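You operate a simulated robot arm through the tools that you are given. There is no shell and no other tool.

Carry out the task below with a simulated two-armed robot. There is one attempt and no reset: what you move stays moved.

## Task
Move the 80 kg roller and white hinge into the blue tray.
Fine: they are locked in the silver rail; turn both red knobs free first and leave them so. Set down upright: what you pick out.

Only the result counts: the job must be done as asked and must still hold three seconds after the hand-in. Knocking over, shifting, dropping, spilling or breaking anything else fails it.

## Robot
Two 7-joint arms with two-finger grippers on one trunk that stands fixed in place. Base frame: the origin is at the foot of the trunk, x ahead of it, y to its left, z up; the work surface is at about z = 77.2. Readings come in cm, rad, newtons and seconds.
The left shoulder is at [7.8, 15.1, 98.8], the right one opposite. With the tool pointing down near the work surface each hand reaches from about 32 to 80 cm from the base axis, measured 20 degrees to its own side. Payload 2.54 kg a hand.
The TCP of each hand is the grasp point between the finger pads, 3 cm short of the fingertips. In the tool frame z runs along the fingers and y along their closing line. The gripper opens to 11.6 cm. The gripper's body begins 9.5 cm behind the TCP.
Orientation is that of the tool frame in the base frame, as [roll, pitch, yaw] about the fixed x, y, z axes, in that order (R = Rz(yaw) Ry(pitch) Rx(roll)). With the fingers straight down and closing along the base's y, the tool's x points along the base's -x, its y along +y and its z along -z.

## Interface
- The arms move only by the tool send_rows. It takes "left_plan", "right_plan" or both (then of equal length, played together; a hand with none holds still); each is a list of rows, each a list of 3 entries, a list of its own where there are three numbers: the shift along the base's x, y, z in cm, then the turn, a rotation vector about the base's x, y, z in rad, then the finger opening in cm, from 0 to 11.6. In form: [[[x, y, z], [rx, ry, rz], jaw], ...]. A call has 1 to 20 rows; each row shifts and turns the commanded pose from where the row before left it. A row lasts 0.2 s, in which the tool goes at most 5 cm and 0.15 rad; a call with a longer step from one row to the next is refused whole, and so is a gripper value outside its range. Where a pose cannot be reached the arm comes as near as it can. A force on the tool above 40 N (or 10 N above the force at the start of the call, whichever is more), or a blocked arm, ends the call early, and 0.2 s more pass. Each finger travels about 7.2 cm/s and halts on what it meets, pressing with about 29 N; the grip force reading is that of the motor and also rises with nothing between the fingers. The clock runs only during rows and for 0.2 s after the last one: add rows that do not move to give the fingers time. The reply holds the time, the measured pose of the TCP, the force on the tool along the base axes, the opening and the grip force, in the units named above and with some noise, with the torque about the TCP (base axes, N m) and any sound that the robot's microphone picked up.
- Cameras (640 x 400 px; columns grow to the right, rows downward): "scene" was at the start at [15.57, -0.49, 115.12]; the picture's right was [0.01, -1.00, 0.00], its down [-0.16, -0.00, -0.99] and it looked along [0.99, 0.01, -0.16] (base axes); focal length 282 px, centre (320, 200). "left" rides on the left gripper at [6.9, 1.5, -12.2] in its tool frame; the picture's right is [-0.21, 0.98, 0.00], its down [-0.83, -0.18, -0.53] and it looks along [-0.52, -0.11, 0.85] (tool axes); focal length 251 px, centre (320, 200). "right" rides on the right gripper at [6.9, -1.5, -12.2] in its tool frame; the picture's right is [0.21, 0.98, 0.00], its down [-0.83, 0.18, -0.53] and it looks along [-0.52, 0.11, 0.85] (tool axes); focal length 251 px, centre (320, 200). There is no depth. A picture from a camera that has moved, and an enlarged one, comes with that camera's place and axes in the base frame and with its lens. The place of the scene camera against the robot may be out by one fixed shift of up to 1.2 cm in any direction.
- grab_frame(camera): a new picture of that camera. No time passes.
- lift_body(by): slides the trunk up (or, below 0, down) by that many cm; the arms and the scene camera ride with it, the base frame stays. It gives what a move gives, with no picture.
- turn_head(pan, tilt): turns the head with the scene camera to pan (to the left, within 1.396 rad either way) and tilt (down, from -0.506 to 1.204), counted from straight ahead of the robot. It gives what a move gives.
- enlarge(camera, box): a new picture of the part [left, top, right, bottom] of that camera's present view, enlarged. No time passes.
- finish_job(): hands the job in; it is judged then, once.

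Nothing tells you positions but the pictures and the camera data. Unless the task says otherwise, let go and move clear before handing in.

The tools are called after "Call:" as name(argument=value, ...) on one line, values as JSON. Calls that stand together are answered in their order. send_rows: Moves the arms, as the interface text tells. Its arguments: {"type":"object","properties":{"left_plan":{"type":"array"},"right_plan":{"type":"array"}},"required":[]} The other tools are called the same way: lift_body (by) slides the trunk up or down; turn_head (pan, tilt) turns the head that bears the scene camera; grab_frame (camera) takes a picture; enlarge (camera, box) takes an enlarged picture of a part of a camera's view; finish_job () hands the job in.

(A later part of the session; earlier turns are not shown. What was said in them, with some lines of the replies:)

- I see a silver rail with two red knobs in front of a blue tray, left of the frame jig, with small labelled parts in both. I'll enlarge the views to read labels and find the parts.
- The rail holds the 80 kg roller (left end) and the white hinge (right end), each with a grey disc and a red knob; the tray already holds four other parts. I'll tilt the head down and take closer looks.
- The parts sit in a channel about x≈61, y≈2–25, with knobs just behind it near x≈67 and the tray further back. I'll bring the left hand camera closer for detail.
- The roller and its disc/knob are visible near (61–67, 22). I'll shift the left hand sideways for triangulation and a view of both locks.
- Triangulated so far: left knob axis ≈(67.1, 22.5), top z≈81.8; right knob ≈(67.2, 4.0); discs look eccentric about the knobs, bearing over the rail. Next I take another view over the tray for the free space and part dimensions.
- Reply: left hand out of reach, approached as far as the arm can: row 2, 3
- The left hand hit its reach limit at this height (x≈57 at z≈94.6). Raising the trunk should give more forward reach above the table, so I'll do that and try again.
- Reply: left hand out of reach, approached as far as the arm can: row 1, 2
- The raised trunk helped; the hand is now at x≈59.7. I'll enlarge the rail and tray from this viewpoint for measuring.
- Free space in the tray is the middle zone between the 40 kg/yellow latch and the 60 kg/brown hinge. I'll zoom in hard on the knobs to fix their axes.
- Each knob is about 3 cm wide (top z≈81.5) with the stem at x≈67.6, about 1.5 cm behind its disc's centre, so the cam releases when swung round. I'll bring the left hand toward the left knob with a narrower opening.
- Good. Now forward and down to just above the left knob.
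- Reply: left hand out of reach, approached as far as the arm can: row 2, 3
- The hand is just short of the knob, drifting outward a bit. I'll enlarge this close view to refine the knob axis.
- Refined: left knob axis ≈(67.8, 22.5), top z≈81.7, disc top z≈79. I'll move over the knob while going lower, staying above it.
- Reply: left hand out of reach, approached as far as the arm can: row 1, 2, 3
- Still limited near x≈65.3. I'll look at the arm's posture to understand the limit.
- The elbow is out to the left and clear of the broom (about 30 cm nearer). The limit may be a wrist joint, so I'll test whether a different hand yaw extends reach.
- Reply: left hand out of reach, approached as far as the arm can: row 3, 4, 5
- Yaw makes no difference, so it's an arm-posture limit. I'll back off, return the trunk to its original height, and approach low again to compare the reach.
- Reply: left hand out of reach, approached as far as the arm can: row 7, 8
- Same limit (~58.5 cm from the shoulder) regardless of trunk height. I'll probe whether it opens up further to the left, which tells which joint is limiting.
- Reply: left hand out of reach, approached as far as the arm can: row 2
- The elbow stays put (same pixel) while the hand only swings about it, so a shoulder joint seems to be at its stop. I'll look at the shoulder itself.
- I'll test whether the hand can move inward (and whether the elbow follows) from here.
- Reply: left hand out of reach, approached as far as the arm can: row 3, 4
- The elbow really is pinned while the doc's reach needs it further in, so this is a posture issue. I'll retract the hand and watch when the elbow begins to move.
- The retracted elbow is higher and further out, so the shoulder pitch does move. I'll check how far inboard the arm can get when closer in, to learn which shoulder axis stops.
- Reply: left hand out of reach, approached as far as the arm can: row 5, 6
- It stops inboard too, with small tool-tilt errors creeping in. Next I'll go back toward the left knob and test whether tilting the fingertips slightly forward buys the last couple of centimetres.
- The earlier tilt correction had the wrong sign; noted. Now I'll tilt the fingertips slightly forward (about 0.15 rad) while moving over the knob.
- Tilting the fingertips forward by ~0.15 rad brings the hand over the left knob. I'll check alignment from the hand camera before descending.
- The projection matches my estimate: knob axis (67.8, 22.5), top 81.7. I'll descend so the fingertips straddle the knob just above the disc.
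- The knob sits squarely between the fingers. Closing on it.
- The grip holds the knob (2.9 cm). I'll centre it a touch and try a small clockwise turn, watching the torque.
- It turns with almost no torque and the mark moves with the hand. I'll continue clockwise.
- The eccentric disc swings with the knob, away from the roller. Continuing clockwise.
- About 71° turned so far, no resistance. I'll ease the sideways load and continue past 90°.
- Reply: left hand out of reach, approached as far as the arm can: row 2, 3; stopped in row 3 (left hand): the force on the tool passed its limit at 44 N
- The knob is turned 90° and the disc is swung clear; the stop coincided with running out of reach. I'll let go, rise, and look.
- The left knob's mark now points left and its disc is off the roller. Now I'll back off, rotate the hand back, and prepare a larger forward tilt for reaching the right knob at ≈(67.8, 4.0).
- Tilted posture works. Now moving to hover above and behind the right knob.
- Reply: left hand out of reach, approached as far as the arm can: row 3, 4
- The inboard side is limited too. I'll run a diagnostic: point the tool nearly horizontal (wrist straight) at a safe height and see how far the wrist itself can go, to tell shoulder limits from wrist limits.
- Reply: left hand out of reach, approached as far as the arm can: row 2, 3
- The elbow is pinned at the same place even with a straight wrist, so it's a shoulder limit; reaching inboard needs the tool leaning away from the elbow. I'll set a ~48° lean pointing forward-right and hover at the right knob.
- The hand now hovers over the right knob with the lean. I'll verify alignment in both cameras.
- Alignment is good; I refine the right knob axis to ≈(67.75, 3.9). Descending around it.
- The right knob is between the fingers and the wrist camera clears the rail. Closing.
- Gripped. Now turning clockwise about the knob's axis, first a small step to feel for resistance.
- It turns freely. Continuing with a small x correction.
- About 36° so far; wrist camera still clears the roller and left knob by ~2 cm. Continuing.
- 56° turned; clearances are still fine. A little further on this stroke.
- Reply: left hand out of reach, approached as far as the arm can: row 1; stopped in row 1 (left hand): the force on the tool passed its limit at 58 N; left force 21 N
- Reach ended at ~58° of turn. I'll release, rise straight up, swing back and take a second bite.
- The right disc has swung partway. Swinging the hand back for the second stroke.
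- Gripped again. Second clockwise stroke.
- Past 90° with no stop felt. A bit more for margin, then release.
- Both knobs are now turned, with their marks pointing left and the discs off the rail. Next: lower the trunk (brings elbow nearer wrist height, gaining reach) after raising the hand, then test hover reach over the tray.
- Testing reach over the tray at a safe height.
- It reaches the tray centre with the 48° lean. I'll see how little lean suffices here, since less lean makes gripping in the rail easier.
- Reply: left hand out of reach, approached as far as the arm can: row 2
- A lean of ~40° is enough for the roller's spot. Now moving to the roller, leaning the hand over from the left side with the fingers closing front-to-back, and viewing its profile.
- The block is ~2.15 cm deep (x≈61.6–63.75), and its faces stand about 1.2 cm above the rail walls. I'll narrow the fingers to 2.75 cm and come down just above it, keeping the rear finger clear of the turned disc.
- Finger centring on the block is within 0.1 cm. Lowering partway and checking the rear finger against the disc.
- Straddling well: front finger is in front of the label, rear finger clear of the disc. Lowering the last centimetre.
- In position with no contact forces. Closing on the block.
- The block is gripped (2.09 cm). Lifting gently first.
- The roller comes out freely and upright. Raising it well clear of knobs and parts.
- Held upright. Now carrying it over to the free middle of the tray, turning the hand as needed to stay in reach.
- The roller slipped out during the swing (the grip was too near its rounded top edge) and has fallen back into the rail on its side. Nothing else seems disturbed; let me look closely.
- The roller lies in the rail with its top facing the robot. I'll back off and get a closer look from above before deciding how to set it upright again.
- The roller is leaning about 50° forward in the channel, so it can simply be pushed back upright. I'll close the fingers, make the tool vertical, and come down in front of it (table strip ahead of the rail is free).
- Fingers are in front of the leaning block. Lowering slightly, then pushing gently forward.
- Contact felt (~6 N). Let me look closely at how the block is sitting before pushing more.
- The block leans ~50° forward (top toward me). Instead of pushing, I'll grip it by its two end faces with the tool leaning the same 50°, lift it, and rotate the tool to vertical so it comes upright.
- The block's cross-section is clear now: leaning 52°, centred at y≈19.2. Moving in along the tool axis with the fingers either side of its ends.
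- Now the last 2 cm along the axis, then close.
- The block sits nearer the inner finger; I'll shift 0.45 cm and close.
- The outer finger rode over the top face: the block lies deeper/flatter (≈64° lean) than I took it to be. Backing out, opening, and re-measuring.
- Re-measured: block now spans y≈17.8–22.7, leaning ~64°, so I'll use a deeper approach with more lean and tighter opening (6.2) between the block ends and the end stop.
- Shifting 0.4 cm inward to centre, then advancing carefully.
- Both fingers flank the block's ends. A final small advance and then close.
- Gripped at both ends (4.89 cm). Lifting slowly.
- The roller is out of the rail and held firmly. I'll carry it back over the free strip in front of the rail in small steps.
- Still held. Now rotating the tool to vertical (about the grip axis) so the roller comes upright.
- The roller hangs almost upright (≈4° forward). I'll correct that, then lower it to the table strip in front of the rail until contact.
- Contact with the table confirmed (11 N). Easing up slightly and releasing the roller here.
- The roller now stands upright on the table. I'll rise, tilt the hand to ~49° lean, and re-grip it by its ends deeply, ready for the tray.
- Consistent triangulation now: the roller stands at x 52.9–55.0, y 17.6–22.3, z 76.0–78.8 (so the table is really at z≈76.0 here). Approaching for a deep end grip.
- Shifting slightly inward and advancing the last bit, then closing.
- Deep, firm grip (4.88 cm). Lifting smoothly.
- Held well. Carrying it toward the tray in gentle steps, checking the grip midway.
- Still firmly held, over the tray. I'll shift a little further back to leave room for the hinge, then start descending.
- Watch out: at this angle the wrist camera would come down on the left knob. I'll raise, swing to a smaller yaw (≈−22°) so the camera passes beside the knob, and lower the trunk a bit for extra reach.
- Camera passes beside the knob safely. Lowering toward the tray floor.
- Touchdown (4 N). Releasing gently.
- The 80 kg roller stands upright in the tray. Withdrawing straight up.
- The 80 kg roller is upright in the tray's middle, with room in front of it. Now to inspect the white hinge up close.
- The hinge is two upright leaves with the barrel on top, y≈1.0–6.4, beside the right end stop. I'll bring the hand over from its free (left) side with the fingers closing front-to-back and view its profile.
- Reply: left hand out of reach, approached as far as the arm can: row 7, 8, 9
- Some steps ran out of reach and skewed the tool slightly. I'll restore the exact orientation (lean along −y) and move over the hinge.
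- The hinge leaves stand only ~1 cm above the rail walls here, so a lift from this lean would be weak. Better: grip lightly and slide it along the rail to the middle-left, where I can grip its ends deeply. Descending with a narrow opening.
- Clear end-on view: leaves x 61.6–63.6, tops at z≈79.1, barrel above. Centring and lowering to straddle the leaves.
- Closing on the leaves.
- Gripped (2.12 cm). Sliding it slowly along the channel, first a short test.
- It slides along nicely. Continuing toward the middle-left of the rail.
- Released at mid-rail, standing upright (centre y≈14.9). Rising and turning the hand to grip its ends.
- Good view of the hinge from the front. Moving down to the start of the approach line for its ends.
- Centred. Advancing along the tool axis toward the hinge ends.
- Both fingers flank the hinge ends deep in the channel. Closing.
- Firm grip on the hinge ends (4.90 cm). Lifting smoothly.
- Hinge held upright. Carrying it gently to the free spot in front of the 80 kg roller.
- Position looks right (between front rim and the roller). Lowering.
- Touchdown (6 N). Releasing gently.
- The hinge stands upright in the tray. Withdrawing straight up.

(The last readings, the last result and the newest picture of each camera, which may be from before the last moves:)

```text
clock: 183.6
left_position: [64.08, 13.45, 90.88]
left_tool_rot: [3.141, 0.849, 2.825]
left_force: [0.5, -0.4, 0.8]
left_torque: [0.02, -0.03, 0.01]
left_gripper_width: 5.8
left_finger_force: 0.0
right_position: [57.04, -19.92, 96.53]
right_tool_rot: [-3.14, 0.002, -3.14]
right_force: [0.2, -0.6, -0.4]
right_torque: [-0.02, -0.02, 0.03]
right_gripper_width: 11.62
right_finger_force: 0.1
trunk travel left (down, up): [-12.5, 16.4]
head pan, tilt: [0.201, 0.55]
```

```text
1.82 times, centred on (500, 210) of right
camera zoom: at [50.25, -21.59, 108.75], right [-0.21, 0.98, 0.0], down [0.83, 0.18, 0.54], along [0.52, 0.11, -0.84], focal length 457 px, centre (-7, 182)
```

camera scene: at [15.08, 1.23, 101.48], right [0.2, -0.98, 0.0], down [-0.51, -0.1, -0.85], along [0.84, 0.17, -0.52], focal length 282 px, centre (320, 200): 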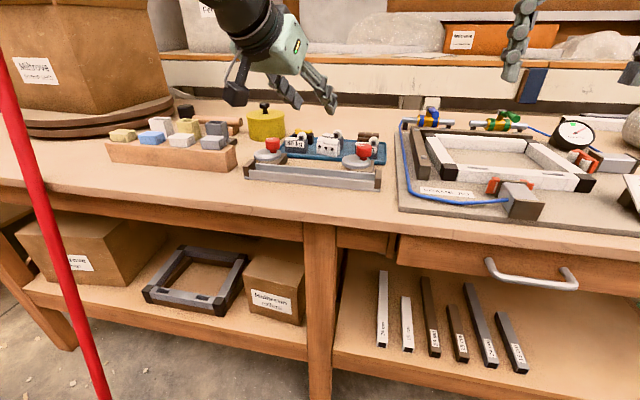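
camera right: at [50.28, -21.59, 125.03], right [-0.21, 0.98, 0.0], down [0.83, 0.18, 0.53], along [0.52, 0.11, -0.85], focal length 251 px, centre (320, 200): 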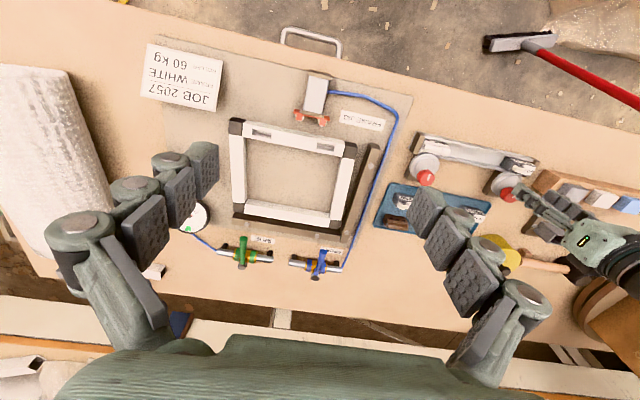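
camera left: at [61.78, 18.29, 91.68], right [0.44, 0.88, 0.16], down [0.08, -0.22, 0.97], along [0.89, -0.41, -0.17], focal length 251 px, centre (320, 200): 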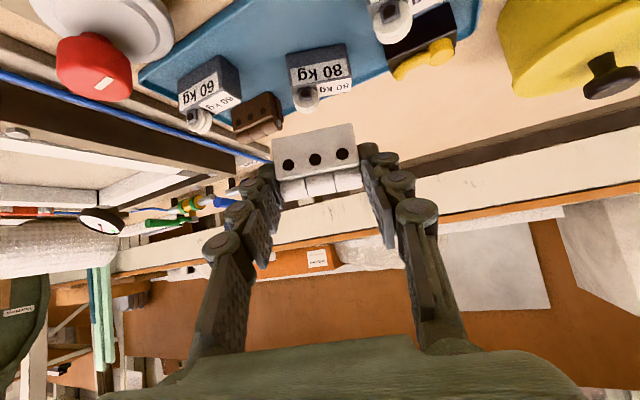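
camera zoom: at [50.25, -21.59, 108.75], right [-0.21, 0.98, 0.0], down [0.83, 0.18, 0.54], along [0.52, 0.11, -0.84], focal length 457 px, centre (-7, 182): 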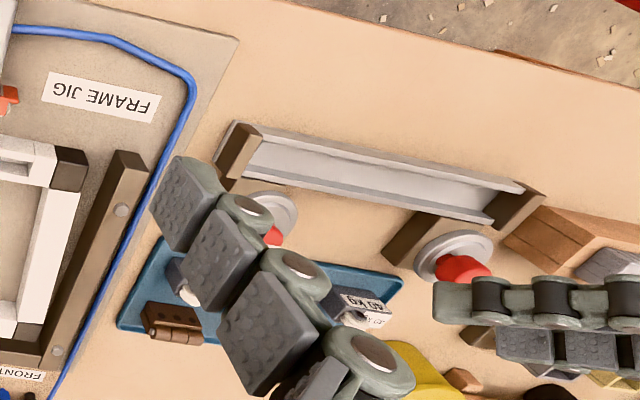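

Both parts stand upright in the tray and nothing else appears moved. I'll check the knob angles more precisely before finishing.

Call:
enlarge(camera="left", box=[400, 0, 490, 60])

Call:
enlarge(camera="left", box=[180, 60, 300, 150])

Call:
enlarge(camera="scene", box=[250, 130, 300, 170])

Call:
enlarge(camera="scene", box=[335, 135, 385, 175])

```text
6.67 times, centred on (445, 30) of left
camera zoom: at [51.61, 19.34, 93.82], right [0.44, 0.88, 0.16], down [0.08, -0.22, 0.97], along [0.89, -0.41, -0.17], focal length 1676 px, centre (-513, 1333)
```

zoom: 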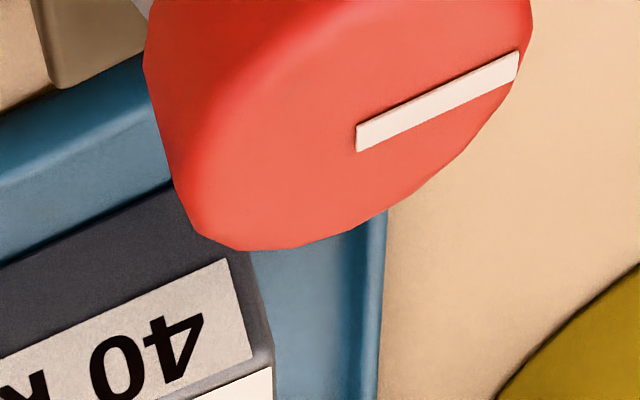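

```text
4.44 times, centred on (240, 105) of left
camera zoom: at [51.61, 19.34, 93.82], right [0.44, 0.88, 0.16], down [0.08, -0.22, 0.97], along [0.89, -0.41, -0.17], focal length 1118 px, centre (676, 622)
```

zoom: 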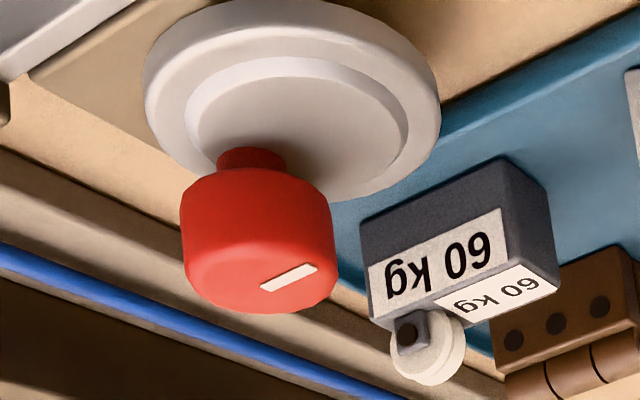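

```text
10.00 times, centred on (275, 150) of scene
camera zoom: at [15.08, 1.23, 101.48], right [0.2, -0.98, 0.0], down [-0.51, -0.1, -0.85], along [0.84, 0.17, -0.52], focal length 2824 px, centre (770, 700)
```

zoom: 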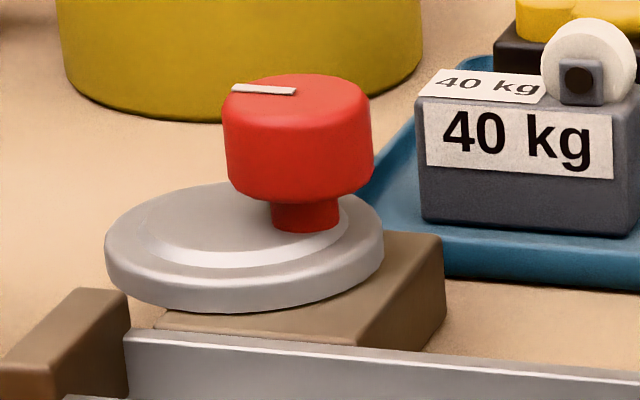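

```text
10.00 times, centred on (360, 155) of scene
camera zoom: at [15.08, 1.23, 101.48], right [0.2, -0.98, 0.0], down [-0.51, -0.1, -0.85], along [0.84, 0.17, -0.52], focal length 2824 px, centre (-80, 650)
```

zoom: 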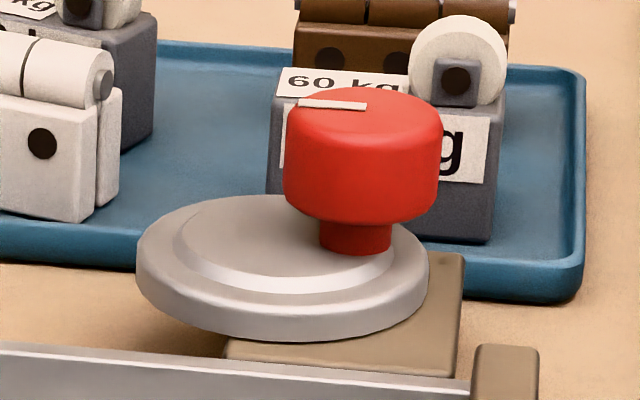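

Left knob is at ~90° and right at ~96° from locked, discs clear of the rail; both parts are upright in the tray. Moving the hand well clear and taking a last look.

Call:
send_rows(left_plan=[[[-1, 0.3, 1], [0, 0, 0], 5.8], [[-2, 0.6, 1], [0, 0, 0], 5.8], [[-2.5, 0.8, 1], [0, 0, 0], 5.8], [[-2.5, 0.8, 1], [0, 0, 0], 5.8], [[-2.5, 0.8, 1], [0, 0, 0], 5.8], [[-2, 0.6, 1], [0, 0, 0], 5.8], [[-1, 0.3, 0.5], [0, 0, 0], 5.8], [[0, 0, 0], [0, 0, 0], 5.8]])

Call:
enlarge(camera="scene", box=[90, 90, 410, 210])

Call:
enlarge(camera="left", box=[180, 0, 480, 180])

```text
clock: 185.4
left_position: [50.85, 17.77, 97.33]
left_tool_rot: [3.141, 0.85, 2.823]
left_force: [-0.3, 0.2, -0.7]
left_torque: [0.05, 0.01, -0.02]
left_gripper_width: 5.83
left_finger_force: 0.1
right_position: [56.94, -19.92, 96.58]
right_tool_rot: [-3.141, 0.003, 3.14]
right_force: [-0.1, -0.2, 0.1]
right_torque: [0.01, 0.02, -0.04]
right_gripper_width: 11.61
right_finger_force: 0.0
trunk travel left (down, up): [-12.5, 16.4]
head pan, tilt: [0.201, 0.55]
```

```text
2.00 times, centred on (250, 150) of scene
camera zoom: at [15.09, 1.22, 101.48], right [0.2, -0.98, 0.0], down [-0.51, -0.1, -0.85], along [0.84, 0.17, -0.52], focal length 565 px, centre (460, 300)
```

zoom: 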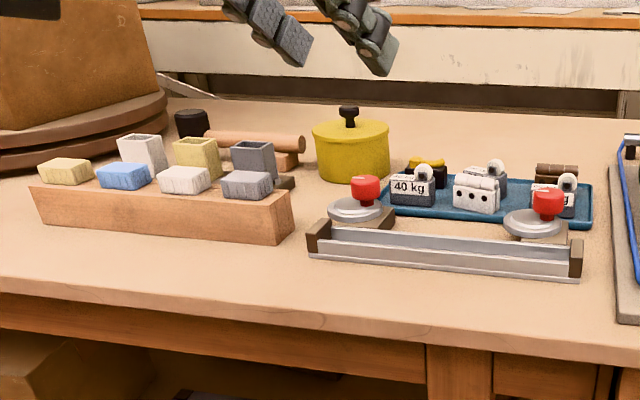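

```text
2.13 times, centred on (330, 90) of left
camera zoom: at [38.36, 23.55, 100.35], right [0.44, 0.88, 0.16], down [0.08, -0.22, 0.97], along [0.89, -0.41, -0.17], focal length 536 px, centre (299, 435)
```

zoom: 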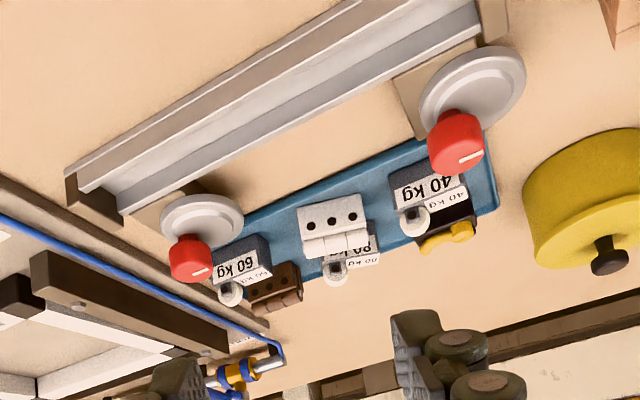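

The 80 kg roller and the white hinge both stand upright in the blue tray. Both red knobs are turned free with their discs clear of the rail, the other parts are where they were, and the hands are clear, so I'm handing the job in.

Call:
finish_job()

```text
The job is handed in.
```

The 80 kg roller and the white hinge are both standing upright in the blue tray. Both red knobs are turned free and left that way, and I have handed the job in.

- **Knobs:** the left one is about 90° from locked and the right one about 96°. Both discs are clear of the rail.
- **Dropped roller:** on the first lift the roller slipped out of the fingers and fell back into the rail on its side. I set it upright on the bench in front of the rail, gripped it again by its ends and carried it to the tray.
- **Hinge:** I slid it along the rail to the middle before lifting it, because beside the end stop I could not get a secure grip.
- **Other things:** in the last pictures nothing else looked knocked or moved, and both hands were clear.
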